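You operate a simulated robot arm through the tools that you are given. There is no shell and no other tool. Be economical: measure what you need, move in short steps, check, and stop when the job is done.

You run a simulated robot arm. Do the job below in one go: nothing can be reset, and whatever is moved stays where it is left.

Task
Mix the white-cap and blue-cap tubes on the mixer at speed 3.
Fine: till no streak is left; both go back into the teal rack; the mixer ends switched off.

The check looks at the end state, three seconds after you hand in, the way a careful person would. Anything else that was tipped, shoved, dropped, spilled or broken makes it a failure. Lids that push on must go on centred and level and be pressed home; caps that screw on are set level and turned clockwise until they are tight.

Robot
A 7-joint arm with a two-finger parallel gripper, fixed in place. Base frame: the origin is at the foot of the arm, x ahead of it, y to its left, z up. Units: mm, degrees, N and s.
With the tool pointing down near the work surface it reaches from about 240 to 680 mm from the base axis. Its first joint turns from -66.0 to 66.0 degrees. Payload 2.4 kg.
The tool frame sits at the grasp point between the pads (the TCP): z along the fingers, y along the line on which they close. The tips reach 30 mm beyond it. Largest opening 94 mm; finger width 28, thickness 10; the body of the gripper, 50 by 96 mm, starts 55 mm behind the TCP.
Orientation is told as [roll, pitch, yaw] about the base's x, y, z axes, in that order, counted from this pose: with the fingers straight down and closing along the base's y, the tool's x points along the base's -x, its y along +y and its z along -z.

Tools
- The arm moves only by the tool servo_tool. Its argument "rows" is a list of rows, each a list of 7 numbers: the shift along the tool's x, y, z in units of 20 mm (1.0 is 20 mm), then the turn, a rotation vector about the tool's x, y, z in units of 4 degrees (1.0 is 4 degrees), then the finger opening in mm, from 0 to 94. In form: [[dx, dy, dz, ax, ay, az, grip], ...]. A call has 1 to 20 rows; each row shifts and turns the commanded pose from where the row before left it, along the tool's axes as they then stand. A call with a number of a shift or a turn outside -1 to 1 is refused whole. Each row takes 0.2 s and may step no farther than 50 mm and 8.6 degrees from the row before; otherwise, or with a gripper value out of range, the whole call is refused. Where a pose cannot be reached the arm comes as near as it can. A force on the tool above 40 N (or 10 N above the force at the start of the call, whichever is more), or a blocked arm, ends the call early, and 0.2 s more pass. The fingers move at their own pace (about 153 mm/s each) and stop on an object; they squeeze with about 40 N. The grip force told is the motor's: it shows also when the fingers shut on nothing. Time passes only in rows, and 0.2 s behind the last, so rows that do not move let the fingers close. The reply holds the time, the measured pose of the TCP, the force on the tool along the base axes, the opening and the grip force, in the units named above and with some noise, and new pictures: "pictures" is both (left out), scene, wrist or none.
- Cameras (640 x 400 px; columns grow to the right, rows downward): "scene" is fixed at [52.3, 483.7, 1457.8]; the picture's right is [-0.63, -0.77, 0.00], its down [-0.34, 0.27, -0.90] and it looks along [0.70, -0.57, -0.43] (base axes); focal length 329 px, centre (320, 200). "wrist" rides on the gripper at [76, 14, -103] in the tool frame; the picture's right is [-0.18, 0.98, 0.00], its down [-0.75, -0.14, -0.64] and it looks along [-0.63, -0.12, 0.77] (tool axes); focal length 243 px, centre (320, 200). There is no depth. A picture from a camera that has moved, and an enlarged one, comes with that camera's place and axes in the base frame and with its lens.
- close_up(camera, box): a new picture of the part [left, top, right, bottom] of that camera's present view, enlarged. It takes no simulated time.
- hand_in(): hands the job in; it is judged then, once.

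Work in short steps. Places have to be worked out from the pictures, the camera data and where the tool is seen: move nearer, look again, correct. Check each grasp and each placing, and mend what went wrong. You have 120 turns and 170 pictures in all, those below and enlarged ones among them. Open the gripper and draw the arm clear of the work before you hand the job in, unless the task says otherwise; then end with one line.

The tools are called after "Call:" as a command line: name --pt "numbers of a row" for each row, then --argument value for the rest, lists and objects as JSON in quotes. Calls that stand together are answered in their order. servo_tool: Moves the arm, as the interface text tells. Its arguments: {"type":"object","properties":{"rows":{"type":"array","items":{"type":"array","items":{"type":"number"}}},"pictures":{"type":"string","enum":["both","scene","wrist","none"]}},"required":["rows"]} The other tools are called the same way: close_up (camera, box) takes an enlarged picture of a part of a camera's view; hand_in () hands the job in.

At the start:

```text
time: 0.0
ee_pos: [357.1, 112.7, 1267.8]
orientation: [0.1, 0.0, 0.0]
contact_force: [-0.9, -0.5, -0.1]
grip_width: 94.1
grasp_force: 0.1
```

scene: 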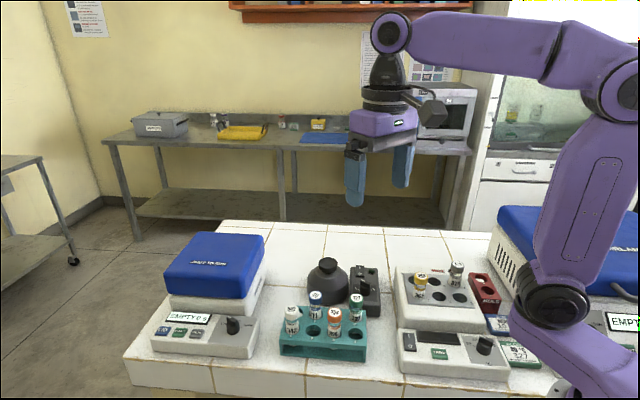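
wrist: 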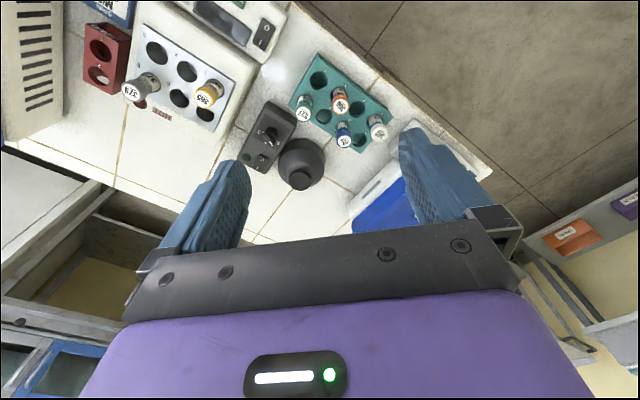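

I start by enlarging the views to identify the tubes and the mixer.

Call:
close_up --camera "scene" --box '[260, 240, 400, 370]'

Call:
close_up --camera "wrist" --box '[220, 40, 420, 200]'

Call:
close_up --camera "scene" --box '[380, 240, 560, 390]'

```text
3.08 times, centred on (330, 305) of scene
camera zoom: at [52.3, 483.7, 1457.8], right [-0.63, -0.77, 0.0], down [-0.34, 0.27, -0.9], along [0.7, -0.57, -0.43], focal length 1013 px, centre (289, -123)
```

zoom: 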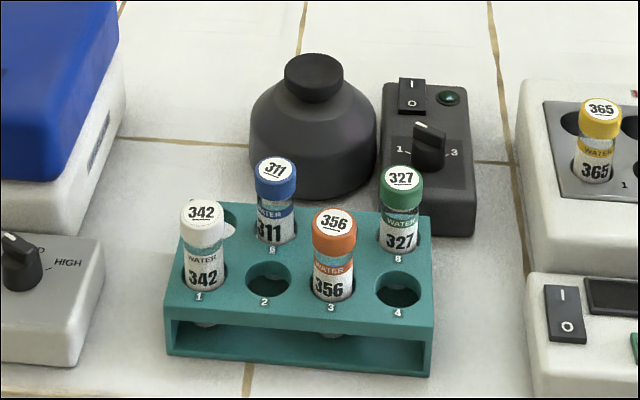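

```text
2.50 times, centred on (320, 120) of wrist
camera zoom: at [281.1, 127.3, 1372.7], right [0.18, 0.98, 0.0], down [0.75, -0.14, 0.64], along [0.63, -0.12, -0.77], focal length 606 px, centre (320, 400)
```

zoom: 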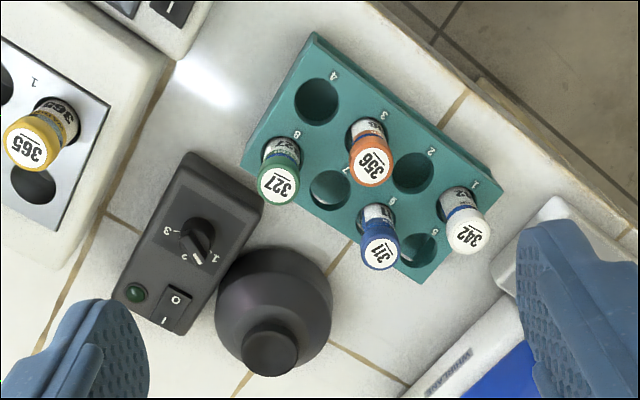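

```text
2.67 times, centred on (470, 315) of scene
camera zoom: at [52.3, 483.7, 1457.8], right [-0.63, -0.77, 0.0], down [-0.34, 0.27, -0.9], along [0.7, -0.57, -0.43], focal length 878 px, centre (-80, -107)
```

zoom: 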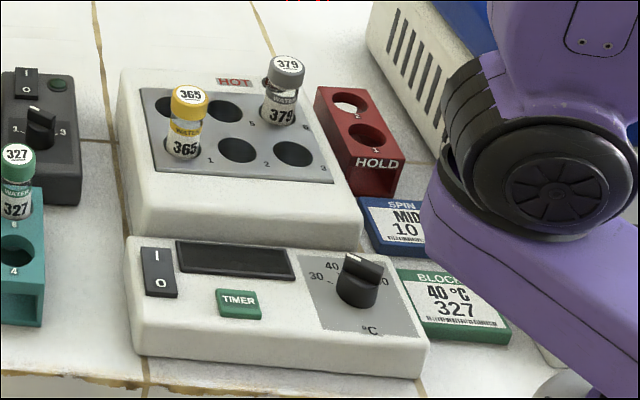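

The mixer is the dark unit (head at about (583,24), switch and knob box beside it). White cap is at about (492,199), blue at (495,132), with tops near z 950. I move nearer for a better look.

Call:
servo_tool --pt "-0.35 -0.24 0.9 0 0 0 60" --pt "-0.35 -0.24 0.9 0 0 0 60" --pt "-0.35 -0.24 0.9 0 0 0 60" --pt "-0.35 -0.24 0.9 0 0 0 60" --pt "-0.35 -0.24 0.9 0 0 0 60" --pt "-0.35 -0.24 0.9 0 0 0 60" --pt "-0.35 -0.24 0.9 0 0 0 60" --pt "-0.35 -0.24 0.9 0 0 0 60" --pt "-0.35 -0.24 0.9 0 0 0 60" --pt "-0.35 -0.24 0.9 0 0 0 60" --pt "0 0 0 0 0 0 60"

```text
time: 2.4
ee_pos: [427.0, 65.1, 1088.1]
orientation: [0.0, 0.0, 0.0]
contact_force: [0.1, 0.4, 0.1]
grip_width: 59.9
grasp_force: 0.1
camera wrist: at [350.4, 79.7, 1191.5], right [0.18, 0.98, 0.0], down [0.75, -0.14, 0.64], along [0.63, -0.12, -0.77], focal length 243 px, centre (320, 200)
```

scene: 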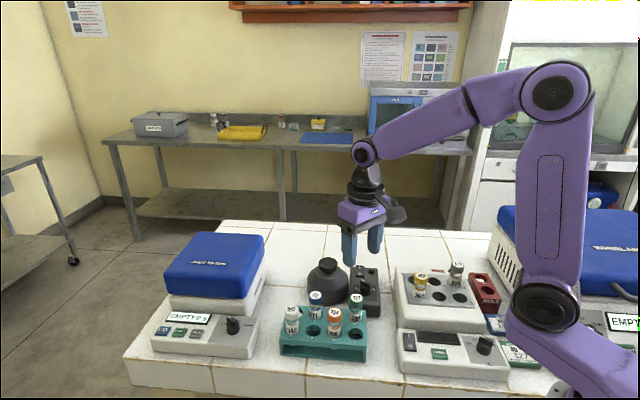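
wrist: 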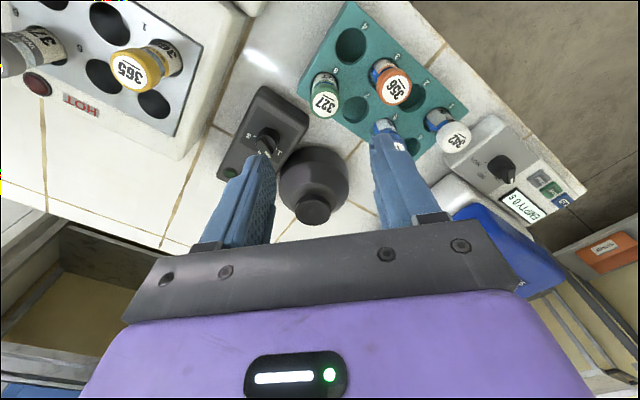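

The fingers hide the switch box. I shift to put the knob between open fingers in view.

Call:
servo_tool --pt "-0.1 -1 0.4 0 0 0 94" --pt "-0.1 -1 0.4 0 0 0 94" --pt "-0.1 -1 0.4 0 0 0 94" --pt "-0.1 -1 0.4 0 0 0 94" --pt "0 0 0 0 0 0 94" --pictures "none"

Call:
close_up --camera "wrist" --box '[220, 20, 460, 170]'

Call:
close_up --camera "scene" --box '[330, 255, 400, 325]'

```text
time: 3.6
ee_pos: [435.2, -17.0, 1056.8]
orientation: [0.1, 0.0, 0.0]
contact_force: [-0.3, 0.8, -1.0]
grip_width: 94.1
grasp_force: 0.0
```

```text
2.67 times, centred on (340, 95) of wrist
camera zoom: at [359.9, -2.3, 1161.0], right [0.18, 0.98, 0.0], down [0.75, -0.14, 0.64], along [0.63, -0.12, -0.77], focal length 647 px, centre (267, 480)
```

zoom: 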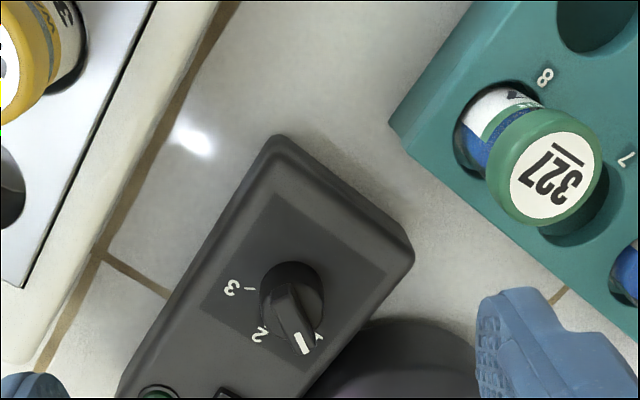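

```text
5.71 times, centred on (365, 290) of scene
camera zoom: at [52.3, 483.7, 1457.8], right [-0.63, -0.77, 0.0], down [-0.34, 0.27, -0.9], along [0.7, -0.57, -0.43], focal length 1881 px, centre (63, -314)
```

zoom: 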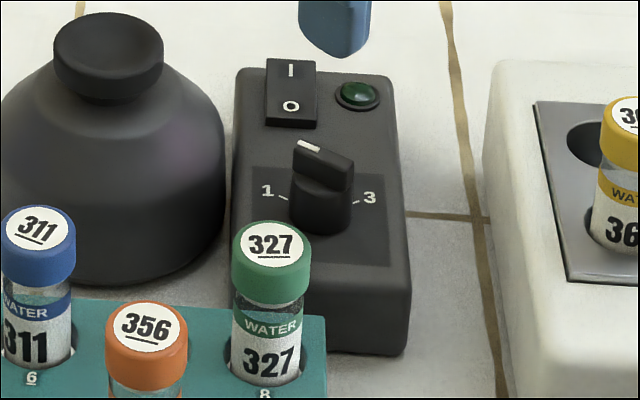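

The knob centre is at about (480,-13), with the pointer near "1" and "3" 120° clockwise from it (seen from above). I hover over the knob with the fingers closing across its bar.

Call:
servo_tool --pt "-0.45 0.04 0.8 0 0 0 60" --pt "-0.45 0.04 0.8 0 0 0 60" --pt "-0.45 0.04 0.8 0 0 0 60" --pt "-0.45 0.04 0.8 0 0 -1 60" --pt "-0.45 0.04 0.8 0 0 -1 60" --pt "0 0 0.8 0 0 -1 60" --pt "0 0 0 0 0 0 60"

Call:
close_up --camera "scene" --box '[310, 230, 410, 320]'

```text
time: 5.2
ee_pos: [479.4, -9.3, 962.6]
orientation: [0.1, 0.0, 12.1]
contact_force: [-0.5, -0.5, -0.2]
grip_width: 59.9
grasp_force: 0.1
camera wrist: at [402.0, -11.8, 1065.2], right [-0.03, 1.0, 0.0], down [0.77, 0.02, 0.64], along [0.64, 0.02, -0.77], focal length 243 px, centre (320, 200)
```

scene: 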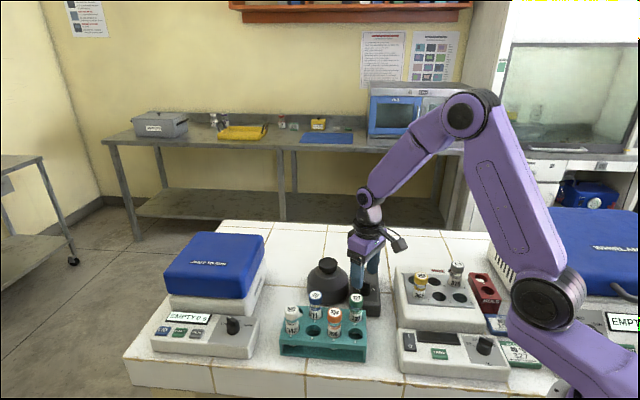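
wrist: 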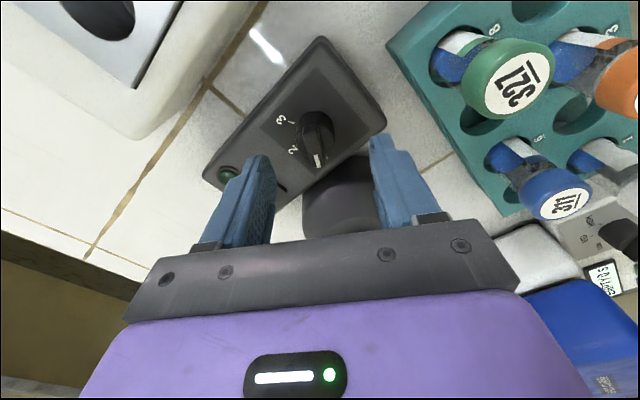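

```text
4.44 times, centred on (360, 275) of scene
camera zoom: at [52.3, 483.7, 1457.8], right [-0.63, -0.77, 0.0], down [-0.34, 0.27, -0.9], along [0.7, -0.57, -0.43], focal length 1463 px, centre (142, -133)
```

zoom: 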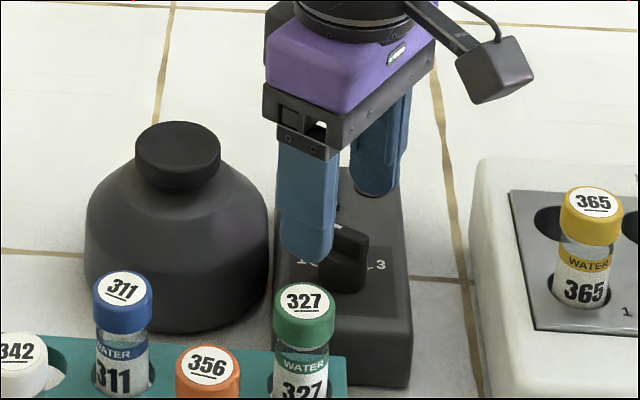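

Call:
close_up --camera "wrist" --box '[250, 80, 410, 180]'

```text
4.00 times, centred on (330, 130) of wrist
camera zoom: at [402.0, -11.8, 1065.2], right [-0.03, 1.0, 0.0], down [0.77, 0.02, 0.64], along [0.64, 0.02, -0.77], focal length 970 px, centre (280, 480)
```

zoom: 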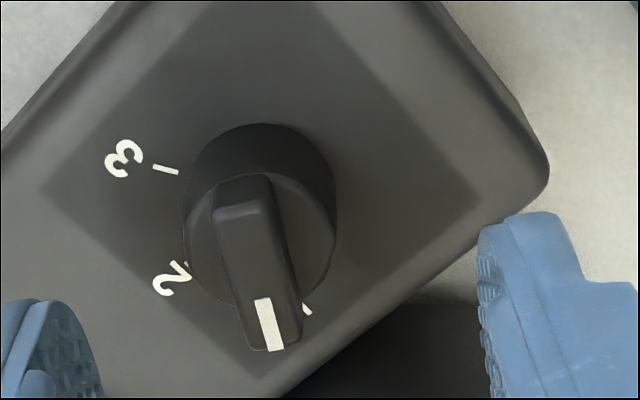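

The bar centre is about (483,-13), top near z 910. I centre on it, lower until the tips are beside the bar, and close.

Call:
servo_tool --pt "-0.15 -0.24 0 0 0 0 34" --pt "0 0 0.5 0 0 0 34" --pt "0 0 0.5 0 0 0 34" --pt "0 0 0.4 0 0 0 34" --pt "0 0 0 0 0 0 34" --pictures "none"

Call:
close_up --camera "wrist" --box '[240, 100, 400, 200]'

Call:
close_up --camera "scene" --box '[330, 255, 400, 325]'

```text
time: 6.4
ee_pos: [484.4, -15.3, 934.3]
orientation: [0.1, 0.0, 12.1]
contact_force: [0.0, 0.6, 0.8]
grip_width: 33.8
grasp_force: 0.0
```

```text
4.00 times, centred on (320, 150) of wrist
camera zoom: at [406.9, -16.4, 1036.8], right [-0.02, 1.0, 0.0], down [0.77, 0.02, 0.64], along [0.64, 0.02, -0.77], focal length 970 px, centre (320, 400)
```

zoom: 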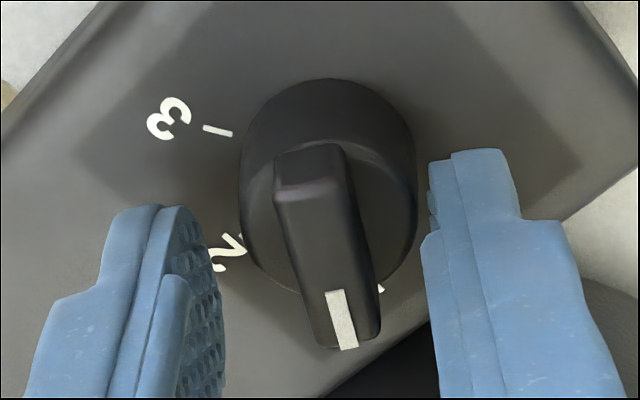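

```text
5.71 times, centred on (365, 290) of scene
camera zoom: at [52.3, 483.7, 1457.8], right [-0.63, -0.77, 0.0], down [-0.34, 0.27, -0.9], along [0.7, -0.57, -0.43], focal length 1881 px, centre (63, -314)
```

zoom: 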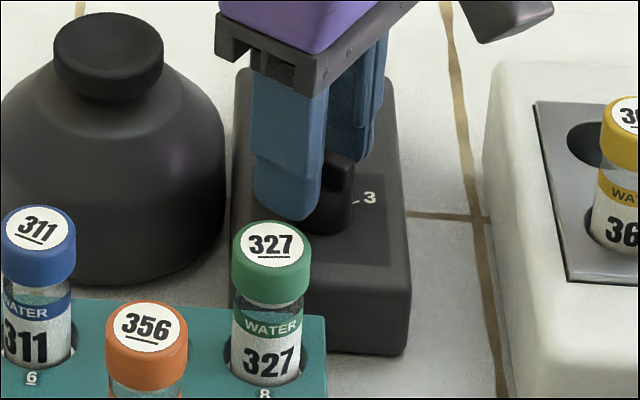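

Fingers straddle the bar evenly; I close on it.

Call:
servo_tool --pt "0 0 0.1 0 0 0 4" --pt "0 0 0 0 0 0 4" --pt "0 0 0 0 0 0 4" --pictures "none"

Call:
close_up --camera "wrist" --box '[240, 100, 400, 200]'

```text
time: 7.1
ee_pos: [484.1, -12.4, 931.8]
orientation: [0.1, 0.0, 12.1]
contact_force: [-5.0, 1.7, 7.0]
grip_width: 26.2
grasp_force: 45.0
stopped in row 3: the force on the tool passed its limit (the readings are from after the stop); the commanded pose is now the measured one
```

```text
4.00 times, centred on (320, 150) of wrist
camera zoom: at [406.5, -14.4, 1036.6], right [-0.03, 1.0, 0.0], down [0.77, 0.02, 0.64], along [0.64, 0.02, -0.77], focal length 970 px, centre (320, 400)
```

zoom: 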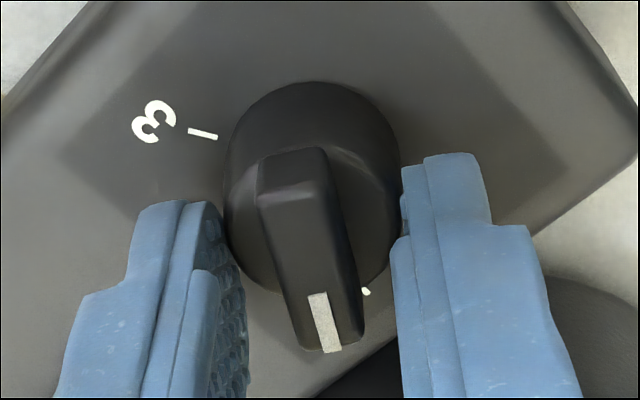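

The tips are on the round knob skirt, not the bar. I open, rise 8 mm, and close on the bar itself.

Call:
servo_tool --pt "0 0 0 0 0 0 34" --pt "0 0 -0.4 0 0 0 34" --pt "0 0 0 0 0 0 4" --pt "0 0 0 0 0 0 4" --pictures "none"

Call:
close_up --camera "wrist" --box '[240, 100, 400, 200]'

```text
time: 8.1
ee_pos: [484.6, -11.7, 938.8]
orientation: [0.1, 0.0, 12.2]
contact_force: [2.2, 1.2, -19.4]
grip_width: 25.8
grasp_force: 44.8
```

```text
4.00 times, centred on (320, 150) of wrist
camera zoom: at [406.8, -14.4, 1043.6], right [-0.03, 1.0, 0.0], down [0.77, 0.02, 0.64], along [0.64, 0.02, -0.77], focal length 970 px, centre (320, 400)
```

zoom: 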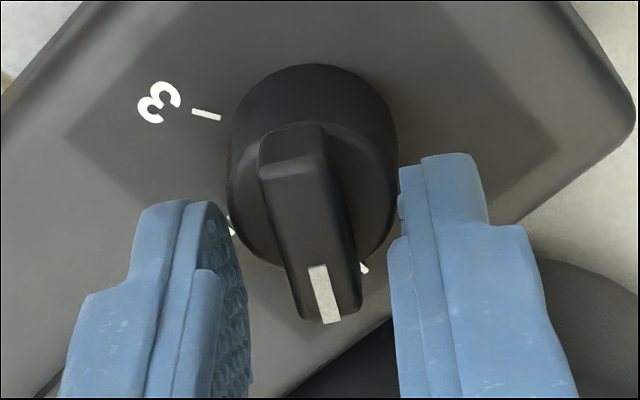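

Still the skirt. Another 7 mm up.

Call:
servo_tool --pt "0 0 0 0 0 0 34" --pt "0 0 -0.35 0 0 0 34" --pt "0 0 0 0 0 0 4" --pt "0 0 0 0 0 0 4" --pictures "none"

Call:
close_up --camera "wrist" --box '[240, 100, 400, 200]'

```text
time: 9.1
ee_pos: [483.6, -11.7, 948.0]
orientation: [0.0, -0.1, 12.2]
contact_force: [0.9, 4.7, -1.5]
grip_width: 10.0
grasp_force: 43.4
```

```text
4.00 times, centred on (320, 150) of wrist
camera zoom: at [407.3, -14.3, 1051.3], right [-0.03, 1.0, 0.0], down [0.77, 0.02, 0.64], along [0.64, 0.02, -0.77], focal length 970 px, centre (320, 400)
```

zoom: 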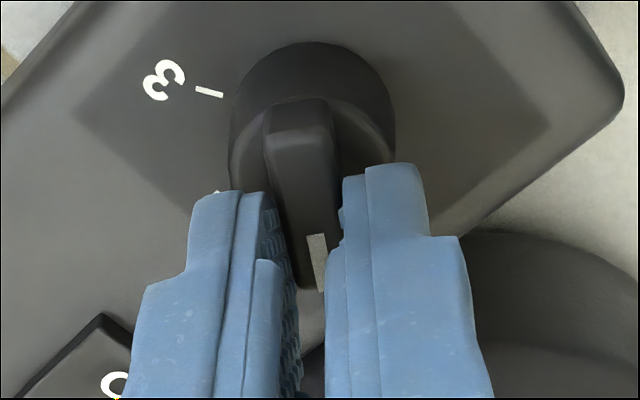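

Now the bar is held (10 mm). The pivot looks nearer x≈478, so I re-grip 6 mm back along the bar, then turn 60° clockwise.

Call:
servo_tool --pt "0 0 0 0 0 0 20" --pt "0.3 0 0 0 0 0 20" --pt "0 0 0.1 0 0 0 4" --pt "0 0 0 0 0 0 4" --pt "0 0 0 0 0 1 4" --pt "0 0 0 0 0 1 4" --pt "0 0 0 0 0 1 4" --pt "0 0 0 0 0 1 4" --pt "0 0 0 0 0 1 4" --pt "0 0 0 0 0 0 4" --pictures "none"

Call:
close_up --camera "wrist" --box '[240, 100, 400, 200]'

Call:
close_up --camera "scene" --box '[330, 255, 400, 325]'

```text
time: 11.3
ee_pos: [478.9, -14.0, 945.1]
orientation: [0.1, -0.3, -8.0]
contact_force: [8.9, 4.3, 12.3]
grip_width: 10.1
grasp_force: 43.2
```

```text
4.00 times, centred on (320, 150) of wrist
camera zoom: at [405.2, 10.9, 1049.5], right [0.32, 0.95, 0.0], down [0.72, -0.24, 0.65], along [0.61, -0.2, -0.76], focal length 970 px, centre (320, 400)
```

zoom: 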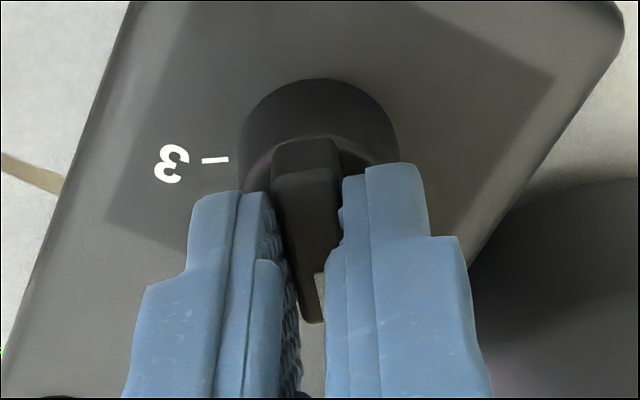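

```text
5.71 times, centred on (365, 290) of scene
camera zoom: at [52.2, 483.8, 1457.8], right [-0.63, -0.77, 0.0], down [-0.34, 0.27, -0.9], along [0.7, -0.57, -0.43], focal length 1881 px, centre (63, -314)
```

zoom: 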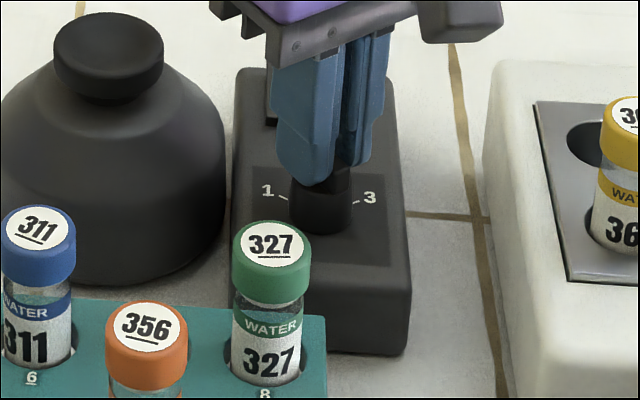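

The knob turns with the gripper. I carry on 60° more.

Call:
servo_tool --pt "0 0 0 0 0 1 4" --pt "0 0 0 0 0 1 4" --pt "0 0 0 0 0 1 4" --pt "0 0 0 0 0 1 4" --pt "0 0 0 0 0 1 4" --pt "0 0 0 0 0 1 4" --pt "0 0 0 0 0 1 4" --pt "0 0 0 0 0 1 4" --pt "0 0 0 0 0 1 4" --pt "0 0 0 0 0 1 4" --pt "0 0 0 0 0 1 4" --pt "0 0 0 0 0 1 4" --pt "0 0 0 0 0 1 4" --pt "0 0 0 0 0 1 4" --pt "0 0 0 0 0 1 4" --pt "0 0 0 0 0 0 4" --pictures "none"

Call:
close_up --camera "wrist" --box '[240, 100, 400, 200]'

Call:
close_up --camera "scene" --box '[330, 255, 400, 325]'

```text
time: 14.7
ee_pos: [479.1, -15.7, 946.5]
orientation: [0.1, 0.0, -68.0]
contact_force: [-1.9, -9.8, 30.5]
grip_width: 9.7
grasp_force: 43.1
```

```text
4.00 times, centred on (320, 150) of wrist
camera zoom: at [463.2, 61.4, 1049.7], right [0.98, 0.2, 0.0], down [0.15, -0.75, 0.64], along [0.13, -0.63, -0.77], focal length 970 px, centre (320, 400)
```

zoom: 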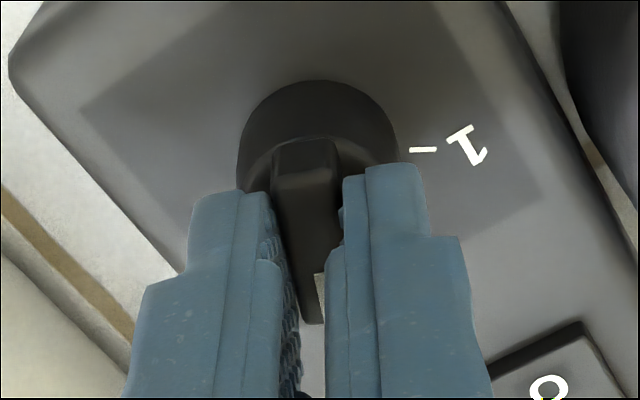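

```text
5.71 times, centred on (365, 290) of scene
camera zoom: at [51.7, 483.4, 1457.9], right [-0.63, -0.77, 0.0], down [-0.34, 0.27, -0.9], along [0.7, -0.57, -0.43], focal length 1881 px, centre (63, -314)
```

zoom: 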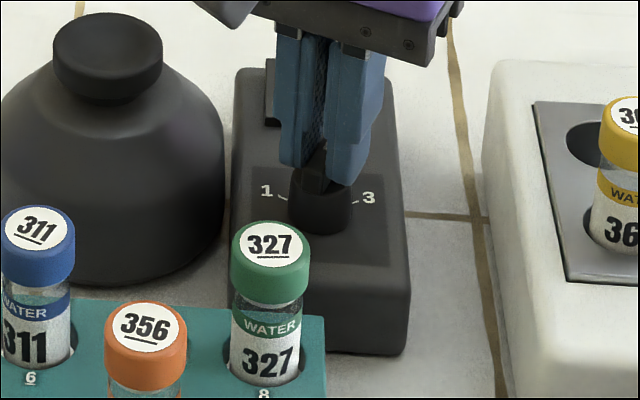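

Call:
servo_tool --pt "0 0 -0.1 0 0 1 4" --pt "0 0 0 0 0 1 4" --pt "0 0 0 0 0 1 4" --pt "0 0 0 0 0 1 4" --pt "0 0 0 0 0 1 4" --pt "0 0 0 0 0 1 4" --pt "0 0 0 0 0 1 4" --pt "0 0 0 0 0 0.5 4" --pt "0 0 0 0 0 0 4" --pictures "none"

Call:
close_up --camera "wrist" --box '[240, 100, 400, 200]'

Call:
close_up --camera "scene" --box '[330, 255, 400, 325]'

```text
time: 16.7
ee_pos: [478.4, -14.1, 946.8]
orientation: [-0.2, 0.0, -97.9]
contact_force: [0.3, -16.7, -28.2]
grip_width: 9.6
grasp_force: 43.9
```

```text
4.00 times, centred on (320, 150) of wrist
camera zoom: at [503.1, 59.3, 1050.6], right [0.95, -0.32, 0.0], down [-0.24, -0.73, 0.64], along [-0.21, -0.61, -0.77], focal length 970 px, centre (320, 400)
```

zoom: 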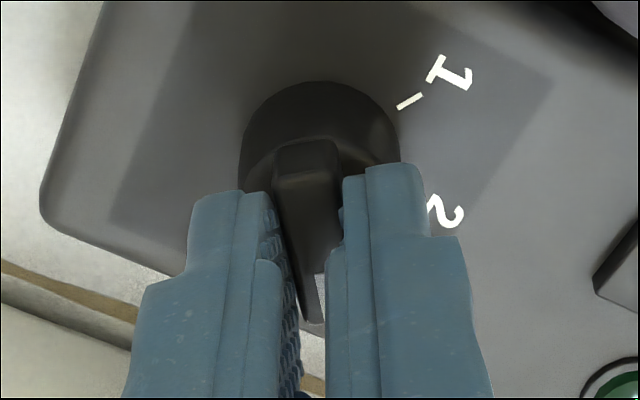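

```text
5.71 times, centred on (365, 290) of scene
camera zoom: at [52.7, 483.3, 1457.9], right [-0.63, -0.77, 0.0], down [-0.34, 0.27, -0.9], along [0.7, -0.57, -0.43], focal length 1881 px, centre (63, -314)
```

zoom: 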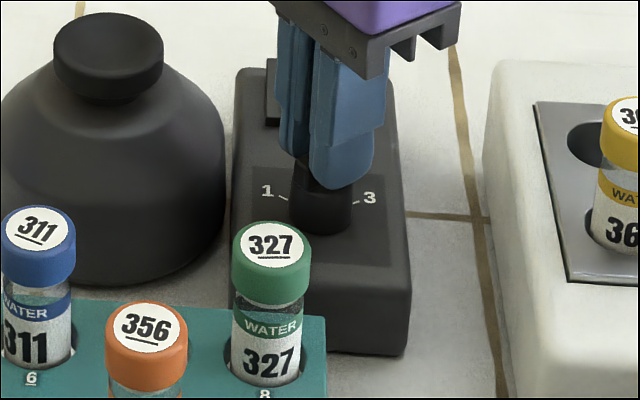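

I release and rise to see where the pointer stands.

Call:
servo_tool --pt "0 0 0 0 0 0 40" --pt "0 0 0 0 0 0 40" --pt "0 0 -1 0 0 0 60" --pt "0 0 -1 0 0 0 60" --pt "0 0 0 0 0 0 80" --pictures "none"

Call:
close_up --camera "wrist" --box '[230, 80, 420, 200]'

Call:
close_up --camera "scene" --box '[330, 255, 400, 325]'

```text
time: 17.9
ee_pos: [478.6, -13.7, 988.8]
orientation: [0.0, 0.0, -97.7]
contact_force: [0.5, 0.3, -1.0]
grip_width: 79.8
grasp_force: 0.0
```

```text
3.33 times, centred on (325, 140) of wrist
camera zoom: at [502.6, 59.2, 1092.1], right [0.95, -0.32, 0.0], down [-0.24, -0.73, 0.64], along [-0.2, -0.61, -0.77], focal length 809 px, centre (303, 400)
```

zoom: 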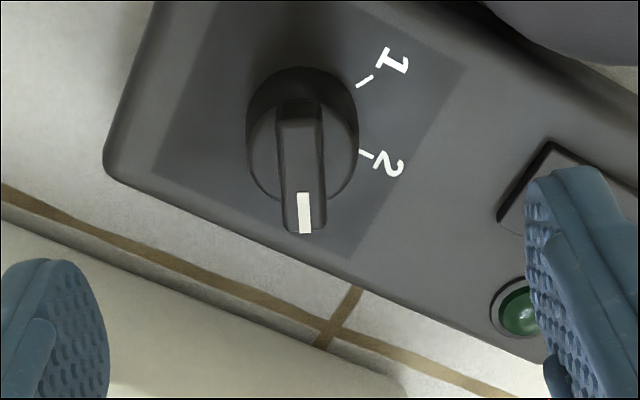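

```text
5.71 times, centred on (365, 290) of scene
camera zoom: at [52.2, 483.7, 1457.8], right [-0.63, -0.77, 0.0], down [-0.34, 0.27, -0.9], along [0.7, -0.57, -0.43], focal length 1881 px, centre (63, -314)
```

zoom: 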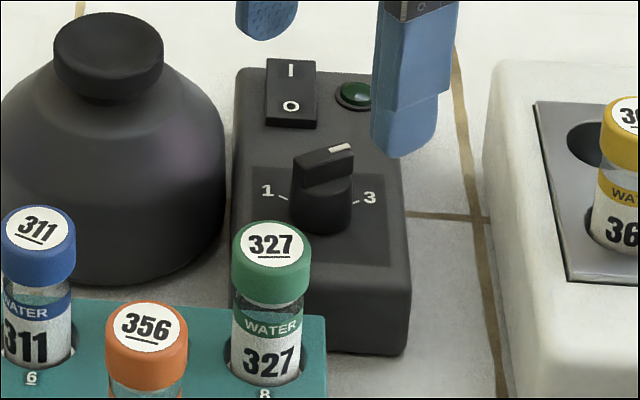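

The pointer is now on 3. Next is the rocker "I" end at about (552,-69); I turn to yaw -44° and hover over it at safe height.

Call:
servo_tool --pt "0 0 0 0 0 -0.96 60" --pt "0 0 0 0 0 -0.96 60" --pt "0 0 0 0 0 -0.96 60" --pt "0 0 0 0 0 -0.96 60" --pt "0 0 0 0 0 -0.96 60" --pt "0 0 0 0 0 -0.96 60" --pt "0 0 0 0 0 -0.96 60" --pt "0 0 0 0 0 -0.96 60" --pt "0 0 0 0 0 -0.96 60" --pt "0 0 0 0 0 -0.96 60" --pt "0 0 0 0 0 -0.96 60" --pt "0 0 0 0 0 -0.96 60" --pt "0 0 0 0 0 -0.96 60" --pt "0 0 0 0 0 -0.96 60" --pt "-0.94 0.12 0 0 0 0 60" --pt "-0.94 0.12 0 0 0 0 60" --pt "-0.94 0.12 0 0 0 0 60" --pt "-0.94 0.12 0 0 0 0 60" --pt "0 0 0 0 0 0 60" --pictures "none"

Call:
close_up --camera "wrist" --box '[200, 20, 440, 170]'

```text
time: 21.9
ee_pos: [539.4, -58.9, 987.6]
orientation: [0.0, 0.0, -44.1]
contact_force: [-0.3, -0.2, 0.4]
grip_width: 60.1
grasp_force: 0.1
```

```text
2.67 times, centred on (320, 95) of wrist
camera zoom: at [494.4, 4.6, 1091.6], right [0.82, 0.58, 0.0], down [0.44, -0.63, 0.64], along [0.37, -0.52, -0.77], focal length 647 px, centre (320, 480)
```

zoom: 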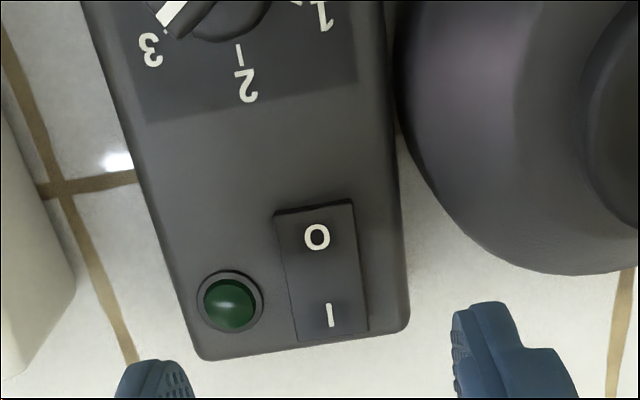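

The pointer reads 3. Rocker "I" is at (550,-67); I close the fingers, place the tips over it and go down to just above.

Call:
servo_tool --pt "-0.86 0.09 0 0 0 0 0" --pt "0 0 0.6 0 0 0 0" --pt "0 0 0.6 0 0 0 0" --pt "0 0 0.6 0 0 0 0" --pt "0 0 0 0 0 0 0" --pictures "wrist"

Call:
close_up --camera "scene" --box '[320, 230, 410, 320]'

```text
time: 23.1
ee_pos: [553.2, -69.1, 952.5]
orientation: [0.1, 0.0, -44.1]
contact_force: [-0.1, -0.2, -0.6]
grip_width: 0.0
grasp_force: 32.6
camera wrist: at [508.3, -5.6, 1055.5], right [0.82, 0.58, 0.0], down [0.44, -0.63, 0.64], along [0.37, -0.52, -0.77], focal length 243 px, centre (320, 200)
```

wrist: 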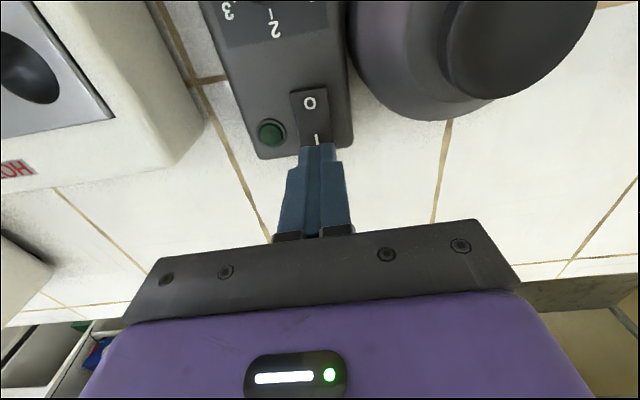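

```text
4.44 times, centred on (365, 275) of scene
camera zoom: at [52.3, 483.7, 1457.8], right [-0.63, -0.77, 0.0], down [-0.34, 0.27, -0.9], along [0.7, -0.57, -0.43], focal length 1463 px, centre (120, -133)
```

zoom: 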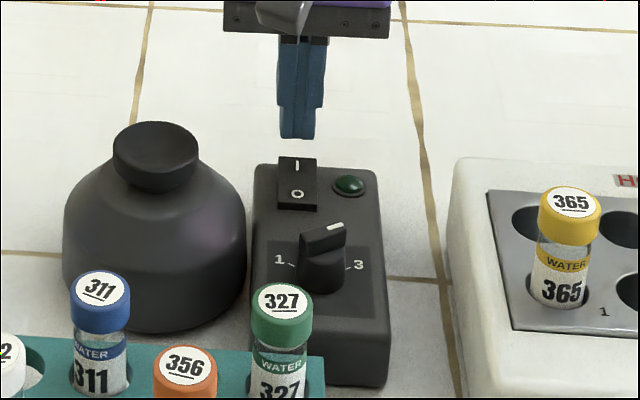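

Aligned over "I". I press down slowly.

Call:
servo_tool --pt "0 0 0.2 0 0 0 0" --pt "0 0 0.2 0 0 0 0" --pt "0 0 0.2 0 0 0 0" --pt "0 0 0.15 0 0 0 0" --pt "0 0 0.15 0 0 0 0" --pt "0 0 0.15 0 0 0 0" --pt "0 0 0 0 0 0 0" --pictures "none"

Call:
close_up --camera "scene" --box '[320, 230, 410, 320]'

```text
time: 24.7
ee_pos: [552.7, -70.6, 930.4]
orientation: [0.0, 0.1, -44.2]
contact_force: [-1.7, 0.1, 0.3]
grip_width: 0.1
grasp_force: 33.6
```

```text
4.44 times, centred on (365, 275) of scene
camera zoom: at [52.2, 483.7, 1457.8], right [-0.63, -0.77, 0.0], down [-0.34, 0.27, -0.9], along [0.7, -0.57, -0.43], focal length 1463 px, centre (120, -133)
```

zoom: 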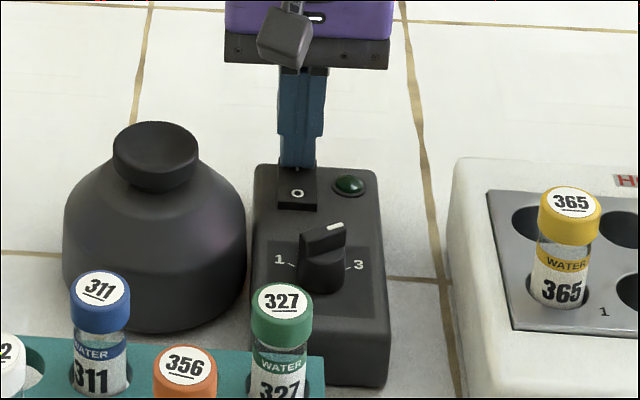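

Just at contact (tip z≈900). I go on in small steps.

Call:
servo_tool --pt "0 0 0.12 0 0 0 0" --pt "0 0 0.12 0 0 0 0" --pt "0 0 0.12 0 0 0 0" --pt "0 0 0.12 0 0 0 0" --pt "0 0 0 0 0 0 0" --pictures "none"

Call:
close_up --camera "scene" --box '[320, 230, 410, 320]'

```text
time: 25.4
ee_pos: [553.8, -69.9, 928.1]
orientation: [0.3, -0.2, -44.1]
contact_force: [-1.7, -0.4, 5.0]
grip_width: 0.0
grasp_force: 32.6
stopped in row 3: the force on the tool passed its limit (the readings are from after the stop); the commanded pose is now the measured one
```

```text
4.44 times, centred on (365, 275) of scene
camera zoom: at [52.1, 483.7, 1457.8], right [-0.63, -0.77, 0.0], down [-0.34, 0.27, -0.9], along [0.7, -0.57, -0.43], focal length 1463 px, centre (120, -133)
```

zoom: 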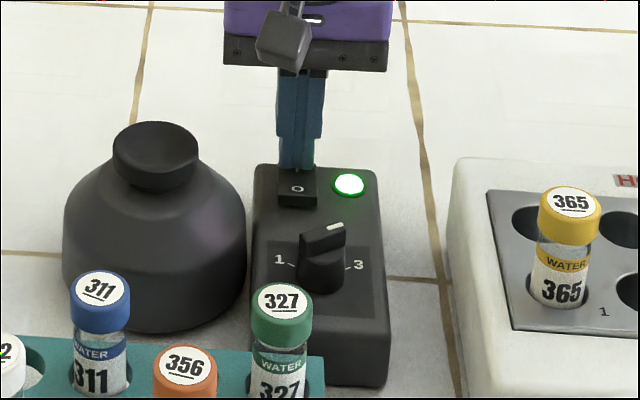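

The lamp is lit: the mixer runs at 3. I rise and go over to the white tube, keeping yaw -44° (it matches the rack).

Call:
servo_tool --pt "0 0 -0.95 0 0 0 0" --pt "0 0 -0.95 0 0 0 0" --pt "0 0 -0.95 0 0 0 0" --pt "0 0 -0.95 0 0 0 0" --pt "0 0 -0.95 0 0 0 0" --pt "0 0 -0.95 0 0 0 0" --pt "0.89 0.577 0 0 0 0 60" --pt "0.89 0.577 0 0 0 0 60" --pt "0.89 0.577 0 0 0 0 60" --pt "0.89 0.577 0 0 0 0 60" --pt "0.89 0.577 0 0 0 0 60" --pt "0.89 0.577 0 0 0 0 60" --pt "0.89 0.577 0 0 0 0 60" --pt "0.89 0.577 0 0 0 0 60" --pt "0.89 0.577 0 0 0 0 60" --pt "0.89 0.577 0 0 0 0 60" --pt "0.89 0.577 0 0 0 0 60" --pt "0.89 0.577 0 0 0 0 60" --pt "0.89 0.577 0 0 0 0 60" --pt "0 0 0 0 0 0 60"

```text
time: 29.6
ee_pos: [491.0, 196.9, 1040.8]
orientation: [0.2, -0.1, -44.1]
contact_force: [0.1, 0.3, 0.3]
grip_width: 59.9
grasp_force: 0.0
camera wrist: at [446.2, 261.2, 1144.8], right [0.82, 0.58, 0.0], down [0.44, -0.63, 0.64], along [0.37, -0.52, -0.77], focal length 243 px, centre (320, 200)
```

scene: 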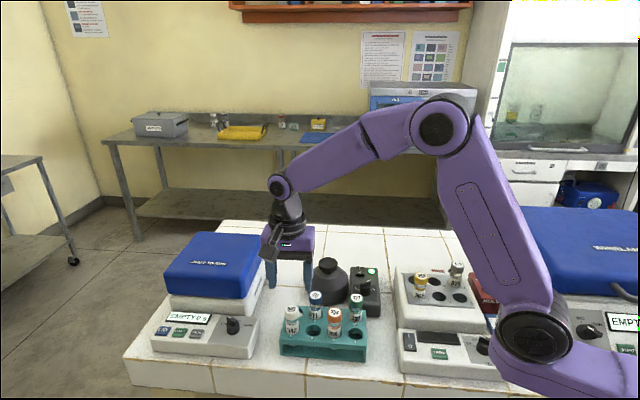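
wrist: 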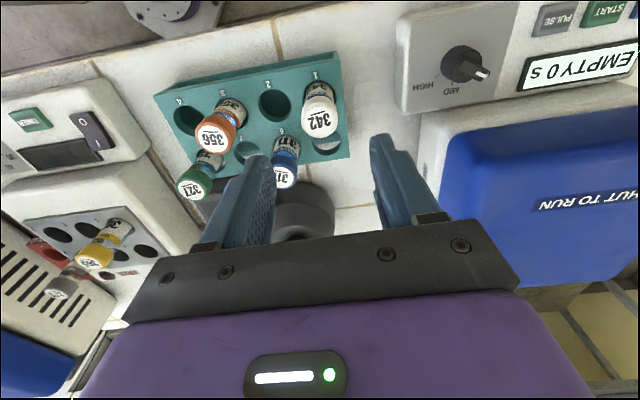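

White cap top is at about (492,200,954), rack top near 912. I centre and descend partway to check alignment.

Call:
servo_tool --pt "0.035 0.145 0.6 0 0 0 60" --pt "0 0 0.7 0 0 0 60" --pt "0 0 0.7 0 0 0 60" --pt "0 0 0.7 0 0 0 60" --pt "0 0 0.4 0 0 0 60" --pt "0 0 0 0 0 0 60" --pictures "wrist"

Call:
close_up --camera "scene" --box '[250, 240, 390, 370]'

```text
time: 31.0
ee_pos: [492.5, 199.0, 979.2]
orientation: [0.2, -0.2, -44.1]
contact_force: [-0.1, -0.3, -0.7]
grip_width: 60.2
grasp_force: 0.0
camera wrist: at [448.1, 264.0, 1082.5], right [0.82, 0.58, 0.0], down [0.44, -0.63, 0.64], along [0.37, -0.52, -0.77], focal length 243 px, centre (320, 200)
```

wrist: 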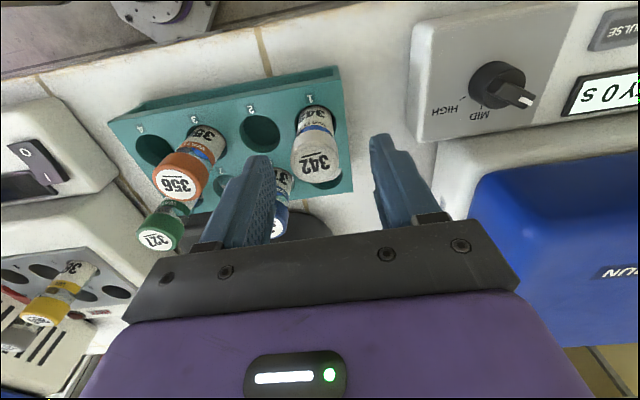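

```text
3.08 times, centred on (320, 305) of scene
camera zoom: at [52.3, 483.7, 1457.8], right [-0.63, -0.77, 0.0], down [-0.34, 0.27, -0.9], along [0.7, -0.57, -0.43], focal length 1013 px, centre (320, -123)
```

zoom: 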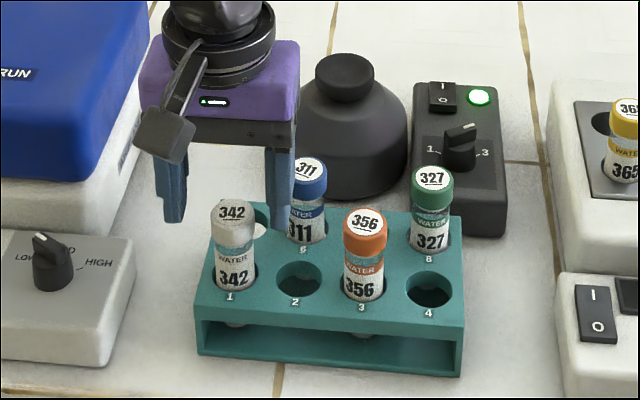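

Aligned with the cap between the fingers. I descend to z≈949 and close.

Call:
servo_tool --pt "0 0.07 0.5 0 0 0 50" --pt "0 0 0.5 0 0 0 50" --pt "0 0 0.5 0 0 0 50" --pt "0 0 0 0 0 0 10" --pt "0 0 0 0 0 0 10" --pt "0 0 0 0 0 0 10" --pictures "wrist"

Call:
close_up --camera "scene" --box '[250, 240, 390, 370]'

```text
time: 32.4
ee_pos: [495.0, 202.0, 949.6]
orientation: [0.0, -0.1, -44.1]
contact_force: [-3.1, -2.2, 4.2]
grip_width: 28.5
grasp_force: 39.6
camera wrist: at [449.7, 265.2, 1053.3], right [0.82, 0.58, 0.0], down [0.44, -0.63, 0.64], along [0.37, -0.52, -0.77], focal length 243 px, centre (320, 200)
```

wrist: 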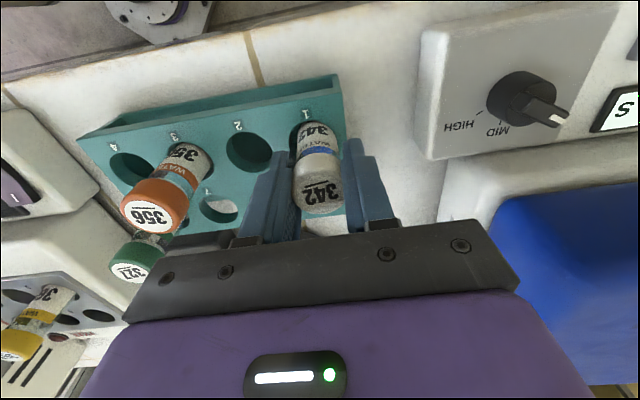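

```text
3.08 times, centred on (320, 305) of scene
camera zoom: at [52.1, 483.6, 1457.8], right [-0.63, -0.77, 0.0], down [-0.34, 0.27, -0.9], along [0.7, -0.57, -0.43], focal length 1013 px, centre (320, -123)
```

zoom: 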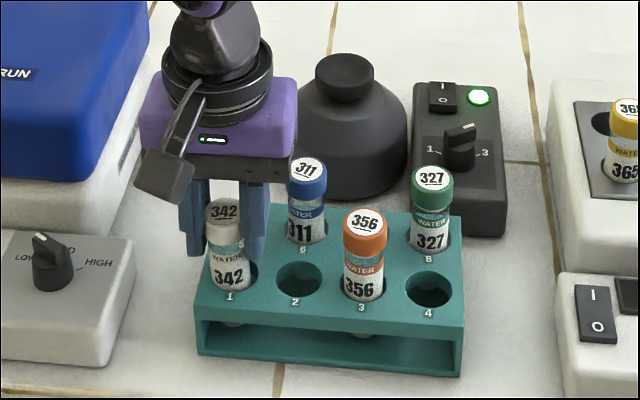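

Gripped at 28.5 mm. I lift the white tube straight up 110 mm.

Call:
servo_tool --pt "0 0 -0.6 0 0 0 10" --pt "0 0 -0.7 0 0 0 10" --pt "0 0 -0.7 0 0 0 10" --pt "0 0 -0.7 0 0 0 10" --pt "0 0 -0.7 0 0 0 10" --pt "0 0 -0.7 0 0 0 10" --pt "0 0 -0.7 0 0 0 10" --pt "0 0 -0.7 0 0 0 10" --pt "0 0 0 0 0 0 10" --pictures "wrist"

Call:
close_up --camera "scene" --box '[240, 190, 390, 340]'

```text
time: 34.4
ee_pos: [493.9, 200.3, 1059.8]
orientation: [0.2, -0.2, -44.1]
contact_force: [-0.2, 1.0, -0.9]
grip_width: 28.4
grasp_force: 39.9
camera wrist: at [448.4, 264.7, 1163.2], right [0.82, 0.58, 0.0], down [0.44, -0.63, 0.64], along [0.37, -0.52, -0.77], focal length 243 px, centre (320, 200)
```

wrist: 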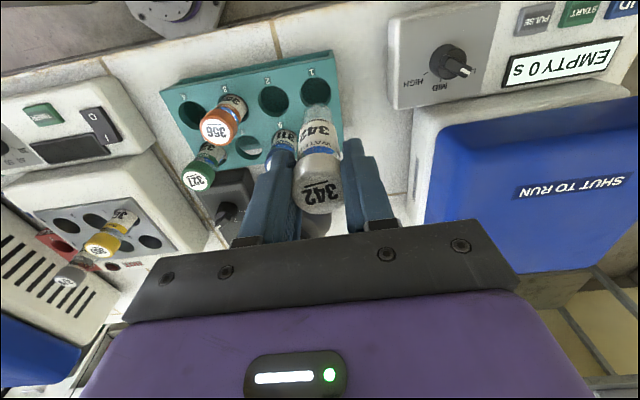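

```text
2.67 times, centred on (315, 265) of scene
camera zoom: at [52.3, 483.7, 1457.8], right [-0.63, -0.77, 0.0], down [-0.34, 0.27, -0.9], along [0.7, -0.57, -0.43], focal length 878 px, centre (333, 27)
```

zoom: 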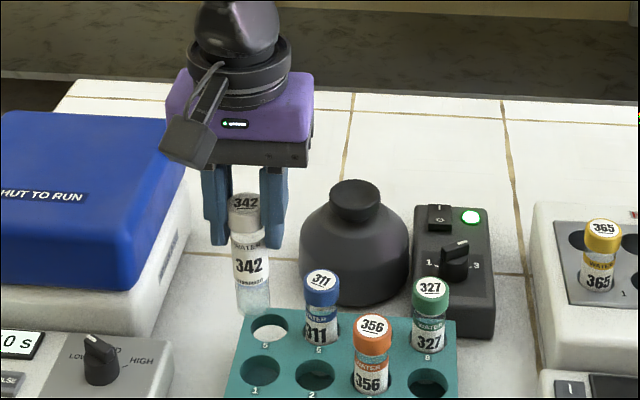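

The tube hangs vertical, its bottom about 93 mm below the TCP. I rise a bit and carry it above the mixer head.

Call:
servo_tool --pt "0 0 -0.6 0 0 0 10" --pt "0 0 -0.6 0 0 0 10" --pt "-0.92 -0.316 0 0 0 0 10" --pt "-0.92 -0.316 0 0 0 0 10" --pt "-0.92 -0.316 0 0 0 0 10" --pt "-0.92 -0.316 0 0 0 0 10" --pt "-0.92 -0.316 0 0 0 0 10" --pt "-0.92 -0.316 0 0 0 0 10" --pt "-0.92 -0.316 0 0 0 0 10" --pt "-0.92 -0.316 0 0 0 0 10" --pt "-0.92 -0.316 0 0 0 0 10" --pt "-0.92 -0.316 0 0 0 0 10" --pt "0 0 0 0 0 0 10" --pt "0 0 0 0 0 0 10" --pictures "wrist"

Call:
close_up --camera "scene" --box '[260, 180, 410, 330]'

```text
time: 37.4
ee_pos: [581.1, 28.1, 1084.4]
orientation: [0.2, -0.2, -44.0]
contact_force: [-0.6, 0.1, -0.4]
grip_width: 28.5
grasp_force: 39.8
camera wrist: at [535.9, 90.9, 1186.9], right [0.82, 0.58, 0.0], down [0.44, -0.63, 0.64], along [0.37, -0.52, -0.77], focal length 243 px, centre (320, 200)
```

wrist: 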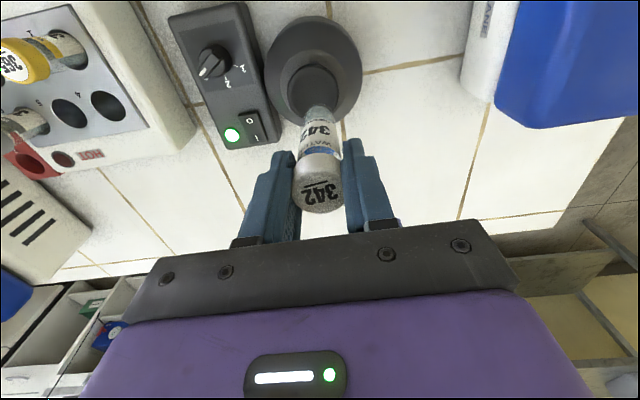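

```text
2.67 times, centred on (335, 255) of scene
camera zoom: at [52.3, 483.7, 1457.8], right [-0.63, -0.77, 0.0], down [-0.34, 0.27, -0.9], along [0.7, -0.57, -0.43], focal length 878 px, centre (280, 53)
```

zoom: 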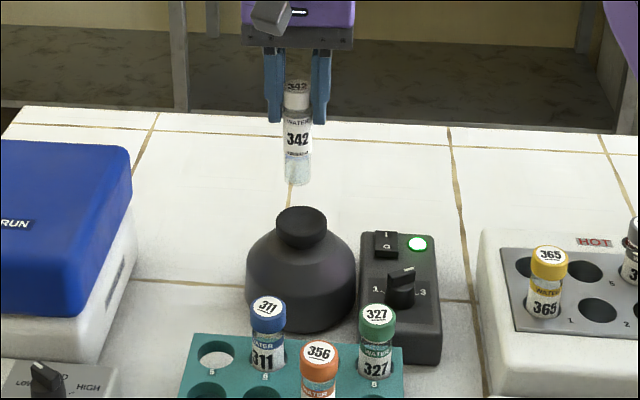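

I enlarge the wrist view to place the head relative to the tube.

Call:
close_up --camera "wrist" --box '[240, 10, 400, 130]'

Call:
close_up --camera "scene" --box '[300, 200, 380, 290]'

```text
3.33 times, centred on (320, 70) of wrist
camera zoom: at [535.9, 90.9, 1186.9], right [0.82, 0.58, 0.0], down [0.44, -0.63, 0.64], along [0.37, -0.52, -0.77], focal length 809 px, centre (320, 633)
```

zoom: 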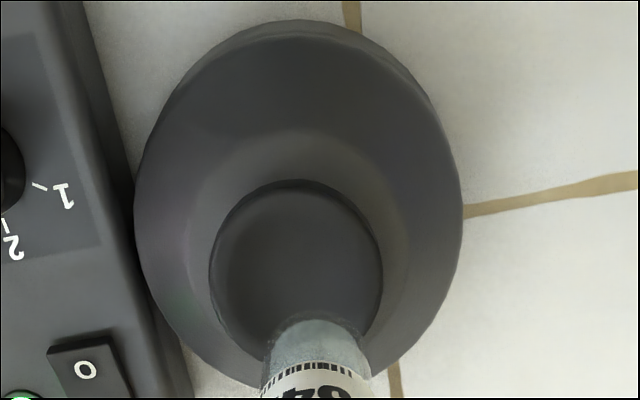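

```text
4.44 times, centred on (340, 245) of scene
camera zoom: at [52.3, 483.7, 1457.8], right [-0.63, -0.77, 0.0], down [-0.34, 0.27, -0.9], along [0.7, -0.57, -0.43], focal length 1463 px, centre (231, 0)
```

zoom: 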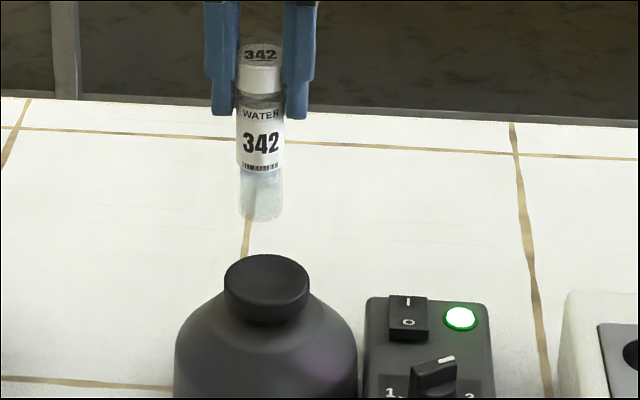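

The head centre is about (571,31). I correct and come down near the head.

Call:
servo_tool --pt "0.23 -0.12 0 0 0 0 10" --pt "0.23 -0.12 0 0 0 0 10" --pt "0 0 0.5 0 0 0 10" --pt "0 0 0.5 0 0 0 10" --pt "0 0 0.5 0 0 0 10" --pt "0 0 0 0 0 0 10" --pictures "none"

Call:
close_up --camera "wrist" --box '[240, 10, 400, 130]'

Call:
close_up --camera "scene" --box '[300, 200, 380, 290]'

```text
time: 38.8
ee_pos: [571.2, 31.5, 1053.0]
orientation: [0.2, -0.1, -44.1]
contact_force: [-0.3, 0.0, 0.0]
grip_width: 28.5
grasp_force: 40.2
```

```text
3.33 times, centred on (320, 70) of wrist
camera zoom: at [525.7, 94.9, 1156.6], right [0.82, 0.58, 0.0], down [0.44, -0.63, 0.64], along [0.37, -0.52, -0.77], focal length 809 px, centre (320, 633)
```

zoom: 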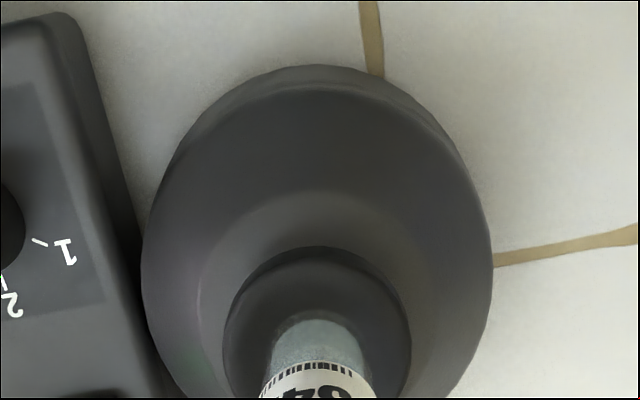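

```text
4.44 times, centred on (340, 245) of scene
camera zoom: at [52.3, 483.7, 1457.8], right [-0.63, -0.77, 0.0], down [-0.34, 0.27, -0.9], along [0.7, -0.57, -0.43], focal length 1463 px, centre (231, 0)
```

zoom: 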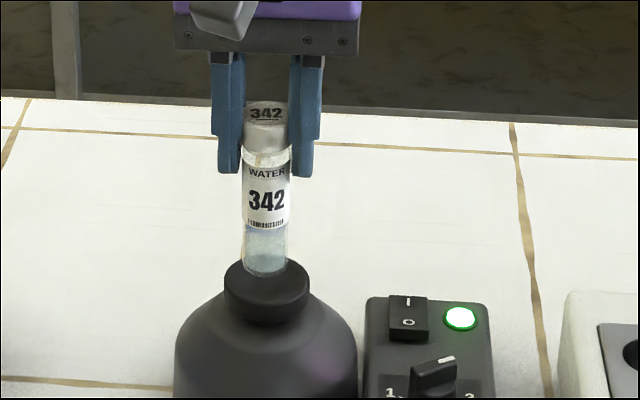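

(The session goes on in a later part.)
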